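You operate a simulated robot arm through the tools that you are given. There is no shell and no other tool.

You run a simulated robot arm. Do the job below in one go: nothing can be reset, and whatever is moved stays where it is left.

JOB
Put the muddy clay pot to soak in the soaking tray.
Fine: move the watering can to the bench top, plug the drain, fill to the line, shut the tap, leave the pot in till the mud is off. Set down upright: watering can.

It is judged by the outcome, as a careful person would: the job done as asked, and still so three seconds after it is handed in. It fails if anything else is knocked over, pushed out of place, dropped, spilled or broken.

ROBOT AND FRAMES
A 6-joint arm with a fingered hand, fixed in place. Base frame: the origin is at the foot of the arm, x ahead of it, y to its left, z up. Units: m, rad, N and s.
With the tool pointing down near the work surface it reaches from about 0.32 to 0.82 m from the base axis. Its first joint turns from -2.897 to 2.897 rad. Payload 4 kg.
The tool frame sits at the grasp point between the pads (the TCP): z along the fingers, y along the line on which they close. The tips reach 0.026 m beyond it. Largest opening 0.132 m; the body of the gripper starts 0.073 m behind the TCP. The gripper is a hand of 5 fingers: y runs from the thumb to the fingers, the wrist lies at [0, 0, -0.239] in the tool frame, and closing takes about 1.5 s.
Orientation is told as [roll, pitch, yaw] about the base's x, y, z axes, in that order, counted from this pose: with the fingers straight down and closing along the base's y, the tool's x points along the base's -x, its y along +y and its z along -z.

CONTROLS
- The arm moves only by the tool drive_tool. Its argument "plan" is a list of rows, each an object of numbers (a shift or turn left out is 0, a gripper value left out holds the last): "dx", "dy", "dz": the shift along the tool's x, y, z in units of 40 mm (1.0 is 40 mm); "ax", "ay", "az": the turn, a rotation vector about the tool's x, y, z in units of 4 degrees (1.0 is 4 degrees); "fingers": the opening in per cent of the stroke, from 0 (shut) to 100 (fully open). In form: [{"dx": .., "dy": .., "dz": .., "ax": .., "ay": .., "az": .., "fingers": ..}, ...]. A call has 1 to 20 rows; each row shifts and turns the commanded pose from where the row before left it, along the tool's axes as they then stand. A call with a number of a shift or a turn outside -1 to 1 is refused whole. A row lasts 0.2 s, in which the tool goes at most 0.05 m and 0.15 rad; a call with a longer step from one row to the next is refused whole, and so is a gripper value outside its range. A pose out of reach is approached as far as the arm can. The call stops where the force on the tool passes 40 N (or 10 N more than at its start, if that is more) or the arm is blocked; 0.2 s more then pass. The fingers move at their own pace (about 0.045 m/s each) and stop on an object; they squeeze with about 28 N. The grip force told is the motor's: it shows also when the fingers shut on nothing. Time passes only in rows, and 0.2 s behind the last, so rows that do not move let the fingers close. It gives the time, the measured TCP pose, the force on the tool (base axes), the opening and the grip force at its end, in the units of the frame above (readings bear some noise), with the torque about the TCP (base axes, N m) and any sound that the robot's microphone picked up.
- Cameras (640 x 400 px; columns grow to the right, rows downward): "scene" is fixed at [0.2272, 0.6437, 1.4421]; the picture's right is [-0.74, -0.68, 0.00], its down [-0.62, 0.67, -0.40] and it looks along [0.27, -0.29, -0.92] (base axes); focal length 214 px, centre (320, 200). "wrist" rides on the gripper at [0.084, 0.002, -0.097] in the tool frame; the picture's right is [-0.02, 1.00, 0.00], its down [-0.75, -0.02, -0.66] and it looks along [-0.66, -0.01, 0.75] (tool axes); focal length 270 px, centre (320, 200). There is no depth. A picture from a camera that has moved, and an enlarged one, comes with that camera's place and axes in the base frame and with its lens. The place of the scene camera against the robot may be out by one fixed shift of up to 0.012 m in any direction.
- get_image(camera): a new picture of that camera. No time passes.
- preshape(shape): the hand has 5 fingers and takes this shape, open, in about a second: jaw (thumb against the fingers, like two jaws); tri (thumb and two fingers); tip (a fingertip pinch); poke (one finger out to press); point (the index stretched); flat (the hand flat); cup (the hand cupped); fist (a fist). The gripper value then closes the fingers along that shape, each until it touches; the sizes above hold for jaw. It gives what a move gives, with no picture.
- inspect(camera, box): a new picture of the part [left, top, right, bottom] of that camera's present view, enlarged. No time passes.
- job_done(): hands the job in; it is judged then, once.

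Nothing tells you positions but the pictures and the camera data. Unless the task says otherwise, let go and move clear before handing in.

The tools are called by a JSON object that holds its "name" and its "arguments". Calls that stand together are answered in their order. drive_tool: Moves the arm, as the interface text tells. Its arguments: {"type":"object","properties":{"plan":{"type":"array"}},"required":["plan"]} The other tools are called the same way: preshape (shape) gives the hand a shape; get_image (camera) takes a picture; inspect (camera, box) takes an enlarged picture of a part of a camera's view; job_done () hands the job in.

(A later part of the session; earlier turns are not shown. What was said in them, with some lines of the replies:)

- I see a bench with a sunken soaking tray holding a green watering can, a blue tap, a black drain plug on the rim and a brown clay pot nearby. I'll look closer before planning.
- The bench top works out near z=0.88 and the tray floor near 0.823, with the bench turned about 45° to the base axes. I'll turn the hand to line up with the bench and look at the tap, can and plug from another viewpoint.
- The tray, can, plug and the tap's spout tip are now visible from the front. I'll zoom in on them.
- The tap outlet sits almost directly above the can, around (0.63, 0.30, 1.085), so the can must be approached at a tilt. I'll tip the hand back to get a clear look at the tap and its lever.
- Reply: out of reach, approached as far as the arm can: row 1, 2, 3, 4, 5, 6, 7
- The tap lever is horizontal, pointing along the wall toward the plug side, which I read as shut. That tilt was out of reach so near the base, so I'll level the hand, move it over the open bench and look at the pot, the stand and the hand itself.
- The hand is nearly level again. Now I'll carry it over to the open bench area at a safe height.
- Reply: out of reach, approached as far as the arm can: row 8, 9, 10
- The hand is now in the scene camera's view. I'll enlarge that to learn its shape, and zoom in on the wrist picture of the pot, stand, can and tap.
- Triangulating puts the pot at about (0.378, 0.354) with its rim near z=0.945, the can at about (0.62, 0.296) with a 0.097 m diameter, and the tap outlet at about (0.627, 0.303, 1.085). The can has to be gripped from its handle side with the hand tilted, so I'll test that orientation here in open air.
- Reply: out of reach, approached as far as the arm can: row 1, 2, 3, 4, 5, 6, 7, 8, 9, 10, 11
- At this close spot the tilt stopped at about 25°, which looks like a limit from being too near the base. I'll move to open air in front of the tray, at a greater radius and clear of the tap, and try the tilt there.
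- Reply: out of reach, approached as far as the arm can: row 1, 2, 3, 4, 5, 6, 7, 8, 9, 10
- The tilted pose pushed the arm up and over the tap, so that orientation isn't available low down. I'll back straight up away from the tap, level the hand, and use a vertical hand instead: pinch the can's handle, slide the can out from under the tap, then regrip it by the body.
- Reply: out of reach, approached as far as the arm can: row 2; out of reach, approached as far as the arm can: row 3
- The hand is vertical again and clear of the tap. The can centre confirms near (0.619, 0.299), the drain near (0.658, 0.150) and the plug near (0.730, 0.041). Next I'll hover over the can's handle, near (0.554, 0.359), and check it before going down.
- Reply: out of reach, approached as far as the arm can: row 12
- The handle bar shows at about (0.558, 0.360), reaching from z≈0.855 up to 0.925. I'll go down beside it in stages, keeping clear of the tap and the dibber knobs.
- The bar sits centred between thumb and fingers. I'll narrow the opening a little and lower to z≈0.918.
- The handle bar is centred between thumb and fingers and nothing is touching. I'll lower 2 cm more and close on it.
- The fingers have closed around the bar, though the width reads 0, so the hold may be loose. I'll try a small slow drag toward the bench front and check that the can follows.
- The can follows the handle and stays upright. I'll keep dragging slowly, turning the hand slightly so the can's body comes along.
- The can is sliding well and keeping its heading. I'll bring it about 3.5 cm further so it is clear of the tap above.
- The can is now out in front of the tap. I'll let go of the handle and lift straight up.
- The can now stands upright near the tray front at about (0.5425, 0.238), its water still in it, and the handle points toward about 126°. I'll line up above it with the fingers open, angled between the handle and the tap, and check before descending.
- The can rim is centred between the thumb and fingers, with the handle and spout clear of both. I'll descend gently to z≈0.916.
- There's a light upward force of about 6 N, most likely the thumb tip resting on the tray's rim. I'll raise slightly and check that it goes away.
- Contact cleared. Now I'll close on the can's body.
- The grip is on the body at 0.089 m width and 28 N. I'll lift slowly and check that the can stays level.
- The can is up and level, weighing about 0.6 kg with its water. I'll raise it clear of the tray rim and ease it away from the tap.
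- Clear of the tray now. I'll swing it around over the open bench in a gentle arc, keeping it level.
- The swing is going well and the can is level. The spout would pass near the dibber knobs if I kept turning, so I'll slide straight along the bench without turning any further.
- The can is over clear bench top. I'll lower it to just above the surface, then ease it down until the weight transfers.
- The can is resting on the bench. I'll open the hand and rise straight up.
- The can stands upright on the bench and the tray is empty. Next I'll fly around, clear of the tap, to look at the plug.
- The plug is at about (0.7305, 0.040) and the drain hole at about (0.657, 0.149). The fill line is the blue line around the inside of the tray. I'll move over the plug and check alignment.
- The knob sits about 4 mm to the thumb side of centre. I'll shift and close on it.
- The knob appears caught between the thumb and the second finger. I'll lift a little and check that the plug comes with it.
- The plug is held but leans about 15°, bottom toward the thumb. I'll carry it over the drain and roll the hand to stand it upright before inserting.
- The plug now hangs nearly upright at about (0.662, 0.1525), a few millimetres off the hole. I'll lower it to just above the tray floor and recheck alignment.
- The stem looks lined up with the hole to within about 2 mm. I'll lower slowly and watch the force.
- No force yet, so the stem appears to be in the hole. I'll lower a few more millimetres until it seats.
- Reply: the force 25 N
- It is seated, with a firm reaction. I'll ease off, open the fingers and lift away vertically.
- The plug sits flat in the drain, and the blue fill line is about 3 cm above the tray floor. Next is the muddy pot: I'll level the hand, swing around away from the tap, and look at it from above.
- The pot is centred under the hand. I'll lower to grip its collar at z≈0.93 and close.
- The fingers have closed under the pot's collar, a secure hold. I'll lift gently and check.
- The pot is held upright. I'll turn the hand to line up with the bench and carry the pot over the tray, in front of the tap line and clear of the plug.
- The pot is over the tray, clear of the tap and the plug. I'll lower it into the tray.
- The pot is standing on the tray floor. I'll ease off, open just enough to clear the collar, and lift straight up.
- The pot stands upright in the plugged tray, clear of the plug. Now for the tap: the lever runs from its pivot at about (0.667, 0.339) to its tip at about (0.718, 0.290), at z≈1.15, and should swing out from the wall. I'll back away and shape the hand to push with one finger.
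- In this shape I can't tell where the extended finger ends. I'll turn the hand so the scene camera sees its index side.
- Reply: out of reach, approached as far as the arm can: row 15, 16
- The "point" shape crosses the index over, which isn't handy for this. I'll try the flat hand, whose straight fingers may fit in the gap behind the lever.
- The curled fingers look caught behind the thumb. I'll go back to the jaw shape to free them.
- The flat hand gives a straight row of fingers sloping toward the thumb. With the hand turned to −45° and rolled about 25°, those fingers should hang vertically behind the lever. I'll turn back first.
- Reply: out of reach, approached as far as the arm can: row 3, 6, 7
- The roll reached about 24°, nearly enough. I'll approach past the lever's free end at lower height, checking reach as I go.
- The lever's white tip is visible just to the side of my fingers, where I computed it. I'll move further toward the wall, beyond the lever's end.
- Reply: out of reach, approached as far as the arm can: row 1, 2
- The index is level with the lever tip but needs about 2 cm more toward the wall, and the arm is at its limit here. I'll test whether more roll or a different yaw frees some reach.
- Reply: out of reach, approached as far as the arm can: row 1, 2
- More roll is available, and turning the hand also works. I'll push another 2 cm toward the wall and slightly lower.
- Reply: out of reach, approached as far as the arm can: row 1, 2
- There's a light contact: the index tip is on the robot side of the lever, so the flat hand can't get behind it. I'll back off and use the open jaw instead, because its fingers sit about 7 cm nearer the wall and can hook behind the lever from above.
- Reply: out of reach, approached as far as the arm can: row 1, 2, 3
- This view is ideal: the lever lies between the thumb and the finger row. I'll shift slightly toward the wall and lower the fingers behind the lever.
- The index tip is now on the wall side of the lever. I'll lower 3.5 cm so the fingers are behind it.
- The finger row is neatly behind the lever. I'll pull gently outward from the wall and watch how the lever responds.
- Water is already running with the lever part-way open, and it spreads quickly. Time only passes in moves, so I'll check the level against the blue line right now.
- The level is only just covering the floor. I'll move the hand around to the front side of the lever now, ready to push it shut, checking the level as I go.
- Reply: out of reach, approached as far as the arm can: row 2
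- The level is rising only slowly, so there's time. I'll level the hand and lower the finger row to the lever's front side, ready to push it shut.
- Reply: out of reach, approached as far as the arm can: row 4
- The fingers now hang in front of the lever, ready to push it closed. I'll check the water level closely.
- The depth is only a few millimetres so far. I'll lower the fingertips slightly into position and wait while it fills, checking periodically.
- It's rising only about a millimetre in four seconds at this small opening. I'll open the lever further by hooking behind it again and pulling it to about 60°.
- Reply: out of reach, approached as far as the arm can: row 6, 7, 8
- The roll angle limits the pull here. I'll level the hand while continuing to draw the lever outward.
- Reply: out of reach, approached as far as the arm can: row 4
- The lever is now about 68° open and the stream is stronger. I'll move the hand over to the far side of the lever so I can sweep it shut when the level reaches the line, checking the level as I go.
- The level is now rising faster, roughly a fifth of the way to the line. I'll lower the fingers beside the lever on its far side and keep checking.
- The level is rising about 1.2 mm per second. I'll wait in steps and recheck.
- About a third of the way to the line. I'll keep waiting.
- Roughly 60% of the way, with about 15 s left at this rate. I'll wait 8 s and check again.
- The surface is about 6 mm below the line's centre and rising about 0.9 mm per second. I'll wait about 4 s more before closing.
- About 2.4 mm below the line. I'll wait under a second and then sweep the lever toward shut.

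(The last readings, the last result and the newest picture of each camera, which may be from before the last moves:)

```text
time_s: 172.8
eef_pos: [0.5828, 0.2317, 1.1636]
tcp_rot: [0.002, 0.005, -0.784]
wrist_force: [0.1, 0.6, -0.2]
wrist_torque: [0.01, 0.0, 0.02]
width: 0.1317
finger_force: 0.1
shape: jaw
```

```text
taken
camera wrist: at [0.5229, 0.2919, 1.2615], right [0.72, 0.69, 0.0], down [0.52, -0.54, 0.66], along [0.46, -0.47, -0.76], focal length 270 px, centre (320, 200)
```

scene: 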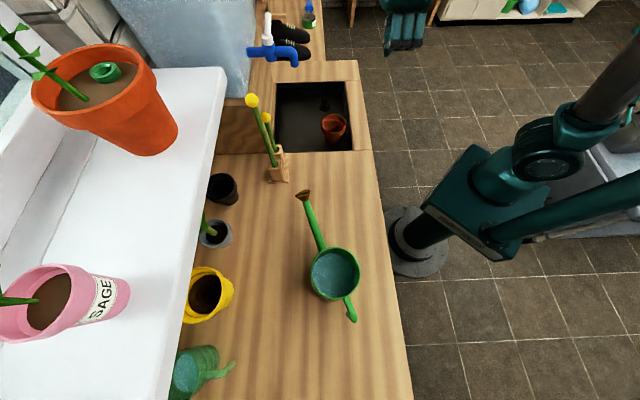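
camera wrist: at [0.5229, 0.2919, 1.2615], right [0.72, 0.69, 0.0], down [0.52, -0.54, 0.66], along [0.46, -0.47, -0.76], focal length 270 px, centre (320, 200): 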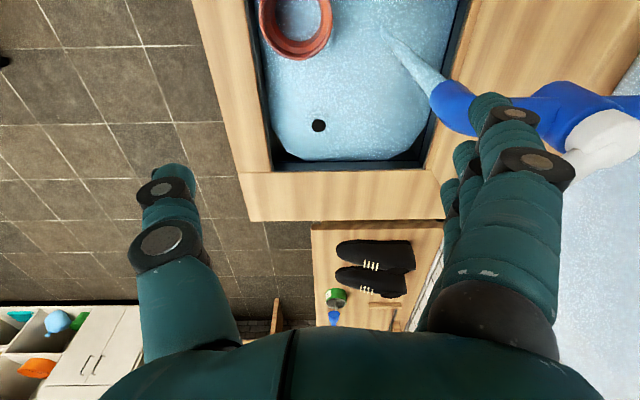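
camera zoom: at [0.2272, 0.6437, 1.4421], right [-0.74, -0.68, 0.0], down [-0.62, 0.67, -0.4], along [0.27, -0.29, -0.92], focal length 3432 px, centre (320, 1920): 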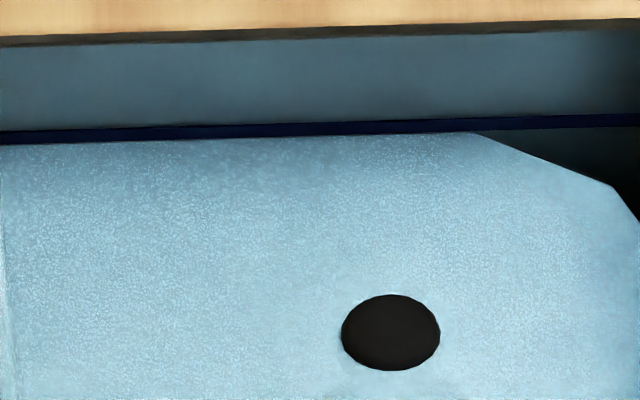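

The level is within about 1 mm of the line. Now I'll step around and push the lever fully shut.

{"name": "drive_tool", "arguments": {"plan": [{"dx": -0.2, "dy": -0.55}, {"dx": -0.95}, {"dy": 0.6}, {"dy": 0.6}, {"dy": 0.4}]}}

{"name": "inspect", "arguments": {"camera": "scene", "box": [240, 0, 340, 80]}}

{"name": "inspect", "arguments": {"camera": "scene", "box": [300, 80, 340, 105]}}

```text
time_s: 174.0
eef_pos: [0.6451, 0.2307, 1.1646]
tcp_rot: [0.0, 0.005, -0.781]
wrist_force: [-0.6, -0.2, -0.2]
wrist_torque: [0.01, 0.02, -0.01]
width: 0.1319
finger_force: 0.1
shape: jaw
```

```text
5.00 times, centred on (290, 40) of scene
camera zoom: at [0.2272, 0.6437, 1.4421], right [-0.74, -0.68, 0.0], down [-0.62, 0.67, -0.4], along [0.27, -0.29, -0.92], focal length 1072 px, centre (470, 1000)
```

zoom: 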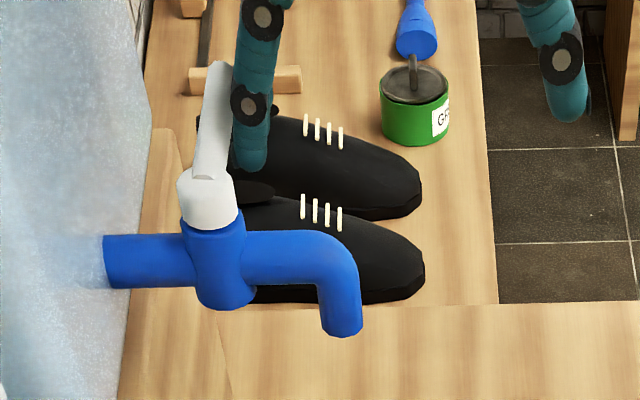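

```text
16.00 times, centred on (320, 92) of scene
camera zoom: at [0.2272, 0.6437, 1.4421], right [-0.74, -0.68, 0.0], down [-0.62, 0.67, -0.4], along [0.27, -0.29, -0.92], focal length 3432 px, centre (320, 1920)
```

zoom: 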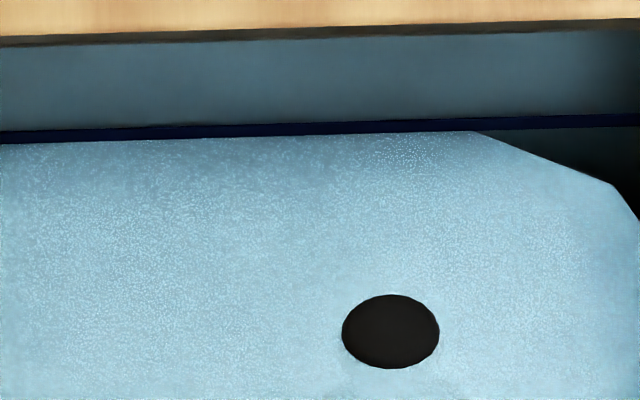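

The stream has stopped and the surface is at the line. I'll press the lever the last few millimetres to be sure it's fully shut.

{"name": "drive_tool", "arguments": {"plan": [{"dy": 0.12}, {"dy": 0.1}, {}]}}

{"name": "inspect", "arguments": {"camera": "scene", "box": [240, 0, 340, 80]}}

{"name": "get_image", "arguments": {"camera": "wrist"}}

```text
time_s: 174.8
eef_pos: [0.6513, 0.2366, 1.1642]
tcp_rot: [0.0, 0.004, -0.782]
wrist_force: [-3.0, -3.6, 0.0]
wrist_torque: [-0.03, 0.05, 0.09]
width: 0.1317
finger_force: 0.0
shape: jaw
```

```text
5.00 times, centred on (290, 40) of scene
camera zoom: at [0.2272, 0.6437, 1.4421], right [-0.74, -0.68, 0.0], down [-0.62, 0.67, -0.4], along [0.27, -0.29, -0.92], focal length 1072 px, centre (470, 1000)
```

zoom: 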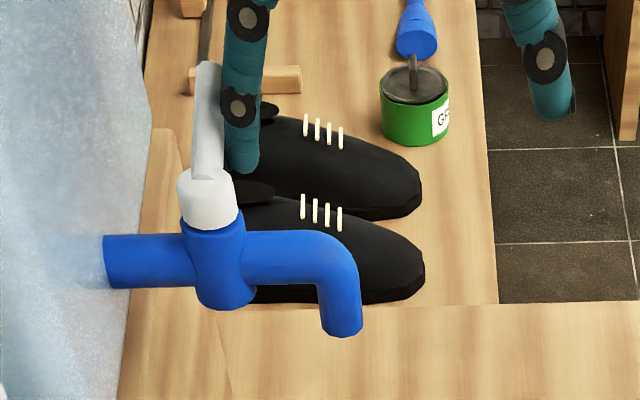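

```text
taken
camera wrist: at [0.5928, 0.2957, 1.2621], right [0.72, 0.69, 0.0], down [0.52, -0.54, 0.66], along [0.46, -0.47, -0.76], focal length 270 px, centre (320, 200)
```

wrist: 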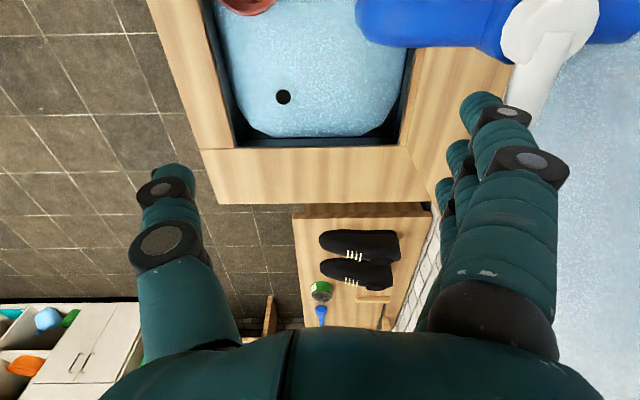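

The lever is firmly back against its closed stop. I'll back the hand away from the tap, then wait and watch the pot.

{"name": "drive_tool", "arguments": {"plan": [{"dy": -0.5}, {"dy": -0.9}, {"dy": -0.9}, {"dy": -0.9, "dz": -0.3}, {"dy": -0.9, "dz": -0.3}, {"dz": -0.3, "dy": -0.5}, {}]}}

{"name": "get_image", "arguments": {"camera": "scene"}}

{"name": "inspect", "arguments": {"camera": "scene", "box": [265, 60, 375, 160]}}

{"name": "inspect", "arguments": {"camera": "scene", "box": [240, 0, 340, 80]}}

```text
time_s: 176.4
eef_pos: [0.5217, 0.1042, 1.1982]
tcp_rot: [0.002, 0.005, -0.781]
wrist_force: [-0.3, 0.8, 1.3]
wrist_torque: [-0.04, -0.03, -0.02]
width: 0.132
finger_force: 0.0
shape: jaw
```

```text
taken
```

scene: 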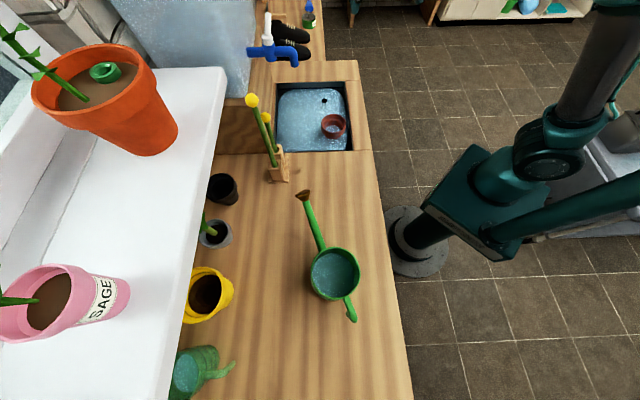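

```text
4.00 times, centred on (320, 110) of scene
camera zoom: at [0.2272, 0.6437, 1.4421], right [-0.74, -0.68, 0.0], down [-0.62, 0.67, -0.4], along [0.27, -0.29, -0.92], focal length 858 px, centre (320, 560)
```

zoom: 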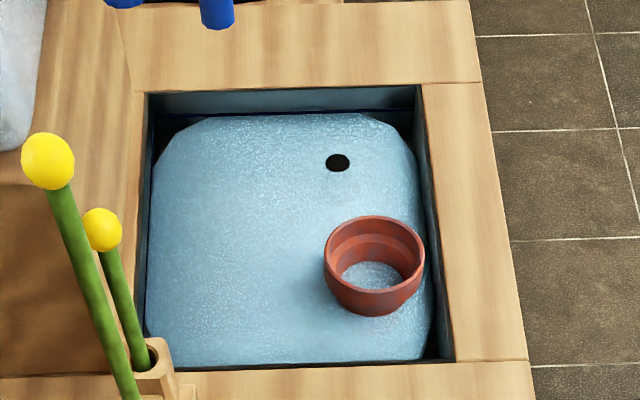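

```text
5.00 times, centred on (290, 40) of scene
camera zoom: at [0.2272, 0.6437, 1.4421], right [-0.74, -0.68, 0.0], down [-0.62, 0.67, -0.4], along [0.27, -0.29, -0.92], focal length 1072 px, centre (470, 1000)
```

zoom: 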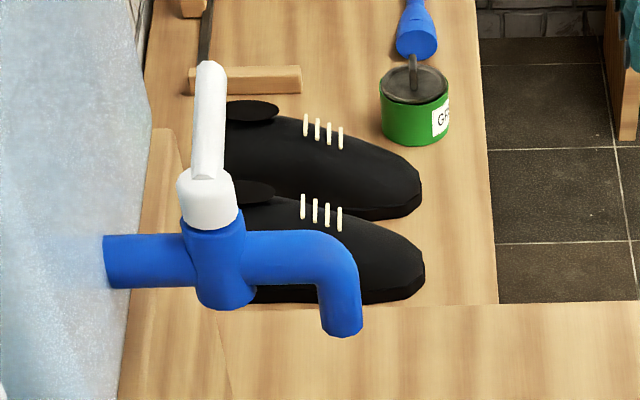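

The tap is shut and the water is steady at the line. The pot already looks much cleaner, so I'll look closely and let it soak a bit longer to be sure.

{"name": "inspect", "arguments": {"camera": "scene", "box": [315, 105, 350, 145]}}

{"name": "drive_tool", "arguments": {"plan": [{}, {}, {}, {}, {}, {}, {}, {}, {}, {}, {}, {}, {}, {}, {}, {}, {}, {}, {}, {}]}}

{"name": "inspect", "arguments": {"camera": "scene", "box": [315, 105, 350, 145]}}

{"name": "inspect", "arguments": {"camera": "scene", "box": [300, 80, 340, 105]}}

{"name": "get_image", "arguments": {"camera": "wrist"}}

```text
10.00 times, centred on (332, 125) of scene
camera zoom: at [0.2272, 0.6437, 1.4421], right [-0.74, -0.68, 0.0], down [-0.62, 0.67, -0.4], along [0.27, -0.29, -0.92], focal length 2145 px, centre (195, 950)
```

zoom: 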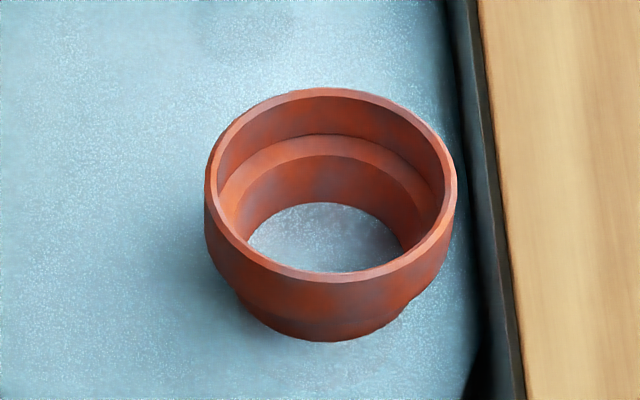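

```text
time_s: 180.6
eef_pos: [0.5227, 0.1037, 1.1997]
tcp_rot: [0.001, 0.004, -0.783]
wrist_force: [0.1, -0.8, 0.1]
wrist_torque: [0.0, 0.04, -0.01]
width: 0.1319
finger_force: 0.0
shape: jaw
```

```text
10.00 times, centred on (332, 125) of scene
camera zoom: at [0.2272, 0.6437, 1.4421], right [-0.74, -0.68, 0.0], down [-0.62, 0.67, -0.4], along [0.27, -0.29, -0.92], focal length 2145 px, centre (195, 950)
```

zoom: 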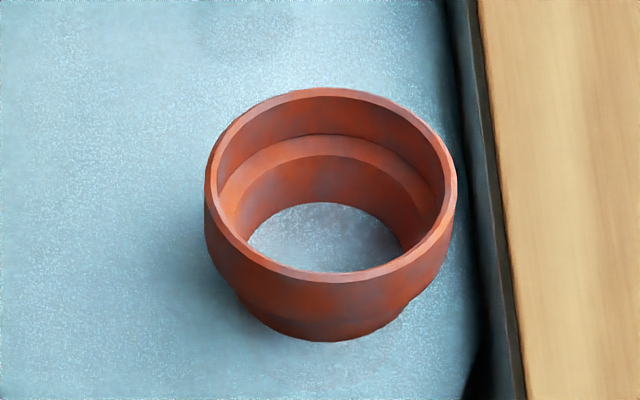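

```text
16.00 times, centred on (320, 92) of scene
camera zoom: at [0.2272, 0.6437, 1.4421], right [-0.74, -0.68, 0.0], down [-0.62, 0.67, -0.4], along [0.27, -0.29, -0.92], focal length 3432 px, centre (320, 1920)
```

zoom: 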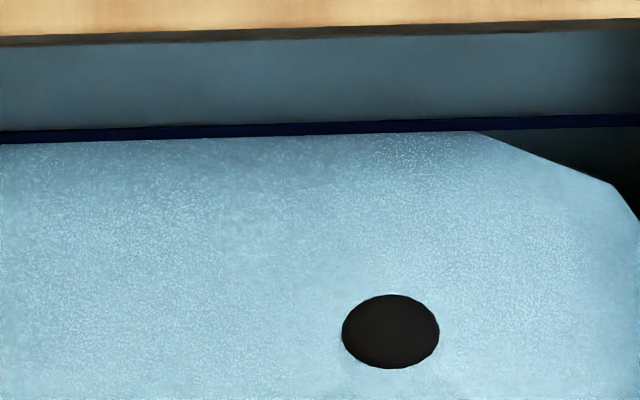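

```text
taken
camera wrist: at [0.4628, 0.1648, 1.2967], right [0.72, 0.69, 0.0], down [0.52, -0.54, 0.66], along [0.46, -0.47, -0.76], focal length 270 px, centre (320, 200)
```

wrist: 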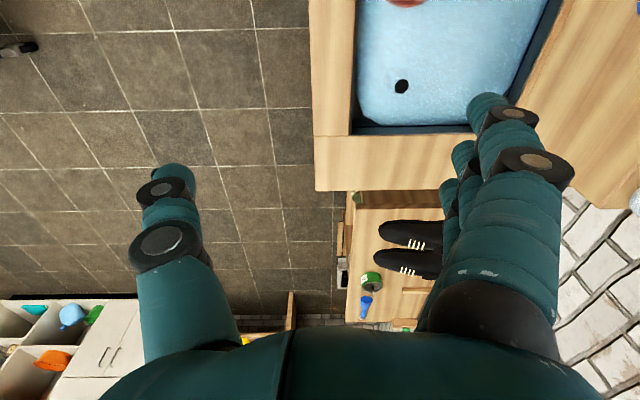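

The pot now shows plain clean terracotta, with no change over 4 s, and the level is holding at the line. I'll let it soak about 12 s more and check everything once more before handing in.

{"name": "drive_tool", "arguments": {"plan": [{}, {}, {}, {}, {}, {}, {}, {}, {}, {}, {}, {}, {}, {}, {}, {}, {}, {}, {}, {}]}}

{"name": "drive_tool", "arguments": {"plan": [{}, {}, {}, {}, {}, {}, {}, {}, {}, {}, {}, {}, {}, {}, {}, {}, {}, {}, {}, {}]}}

{"name": "drive_tool", "arguments": {"plan": [{}, {}, {}, {}, {}, {}, {}, {}, {}, {}, {}, {}, {}, {}, {}, {}, {}, {}, {}, {}]}}

{"name": "inspect", "arguments": {"camera": "scene", "box": [315, 105, 350, 145]}}

{"name": "inspect", "arguments": {"camera": "scene", "box": [300, 80, 340, 105]}}

{"name": "get_image", "arguments": {"camera": "scene"}}

{"name": "inspect", "arguments": {"camera": "scene", "box": [170, 140, 410, 380]}}

```text
time_s: 184.8
eef_pos: [0.5213, 0.1036, 1.1992]
tcp_rot: [0.002, 0.002, -0.782]
wrist_force: [-0.1, 0.5, -0.3]
wrist_torque: [-0.03, 0.01, 0.02]
width: 0.132
finger_force: 0.1
shape: jaw
```

```text
time_s: 189.0
eef_pos: [0.5222, 0.1049, 1.1989]
tcp_rot: [0.001, 0.004, -0.78]
wrist_force: [0.4, -0.2, -0.6]
wrist_torque: [-0.02, 0.01, 0.01]
width: 0.132
finger_force: 0.1
shape: jaw
```

```text
time_s: 193.2
eef_pos: [0.5226, 0.1039, 1.1981]
tcp_rot: [0.0, 0.003, -0.781]
wrist_force: [0.7, 0.0, 0.5]
wrist_torque: [0.04, -0.05, 0.0]
width: 0.1319
finger_force: 0.0
shape: jaw
```

```text
10.00 times, centred on (332, 125) of scene
camera zoom: at [0.2272, 0.6437, 1.4421], right [-0.74, -0.68, 0.0], down [-0.62, 0.67, -0.4], along [0.27, -0.29, -0.92], focal length 2145 px, centre (195, 950)
```

zoom: 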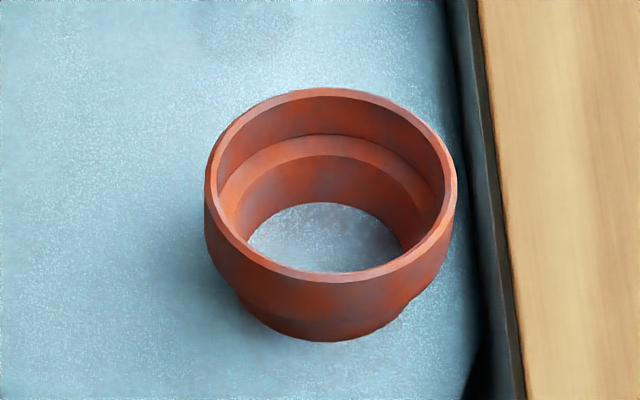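

```text
16.00 times, centred on (320, 92) of scene
camera zoom: at [0.2272, 0.6437, 1.4421], right [-0.74, -0.68, 0.0], down [-0.62, 0.67, -0.4], along [0.27, -0.29, -0.92], focal length 3432 px, centre (320, 1920)
```

zoom: 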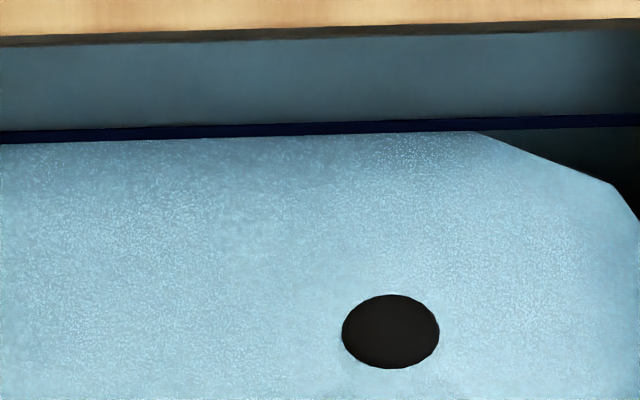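

```text
taken
```

scene: 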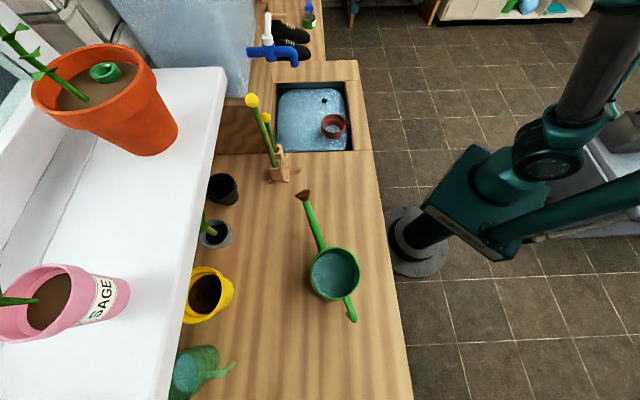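

```text
1.67 times, centred on (290, 260) of scene
camera zoom: at [0.2272, 0.6437, 1.4421], right [-0.74, -0.68, 0.0], down [-0.62, 0.67, -0.4], along [0.27, -0.29, -0.92], focal length 358 px, centre (370, 100)
```

zoom: 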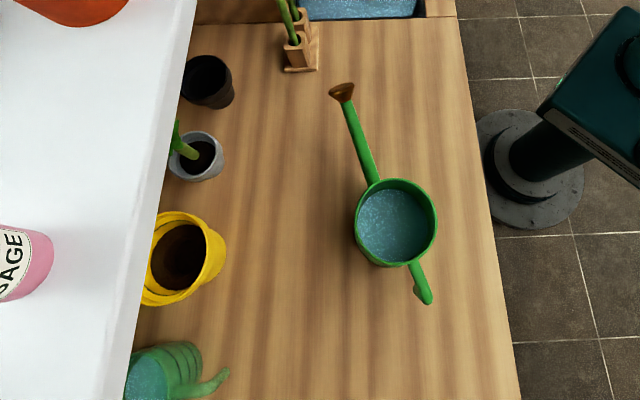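

The watering can stands upright on the bench with its water in it. The drain is plugged, the tap is shut with the water steady at the blue line, and the pot in the tray is clean and unchanged. Nothing else has moved and the hand is clear, so I'm handing in the job.

{"name": "job_done", "arguments": {}}

```text
The job is handed in.
```

I've handed in the job with everything done as asked. The result hasn't come back yet.

- **Watering can:** it stands upright on the bench top with its water still in it. To get it out from under the tap, I slid it clear by the handle, then lifted it by its body.
- **Drain and water:** the plug is seated in the drain and the tap is shut. The surface was steady when I last checked, about 1 mm below the middle of the blue fill line.
- **Pot:** it is upright in the tray. The mud was off by the time I'd shut the tap. I left it soaking about 17 seconds more and saw no further change.
- **Everything else:** nothing else looks moved, spilled or knocked over. The hand is open and clear of the bench.
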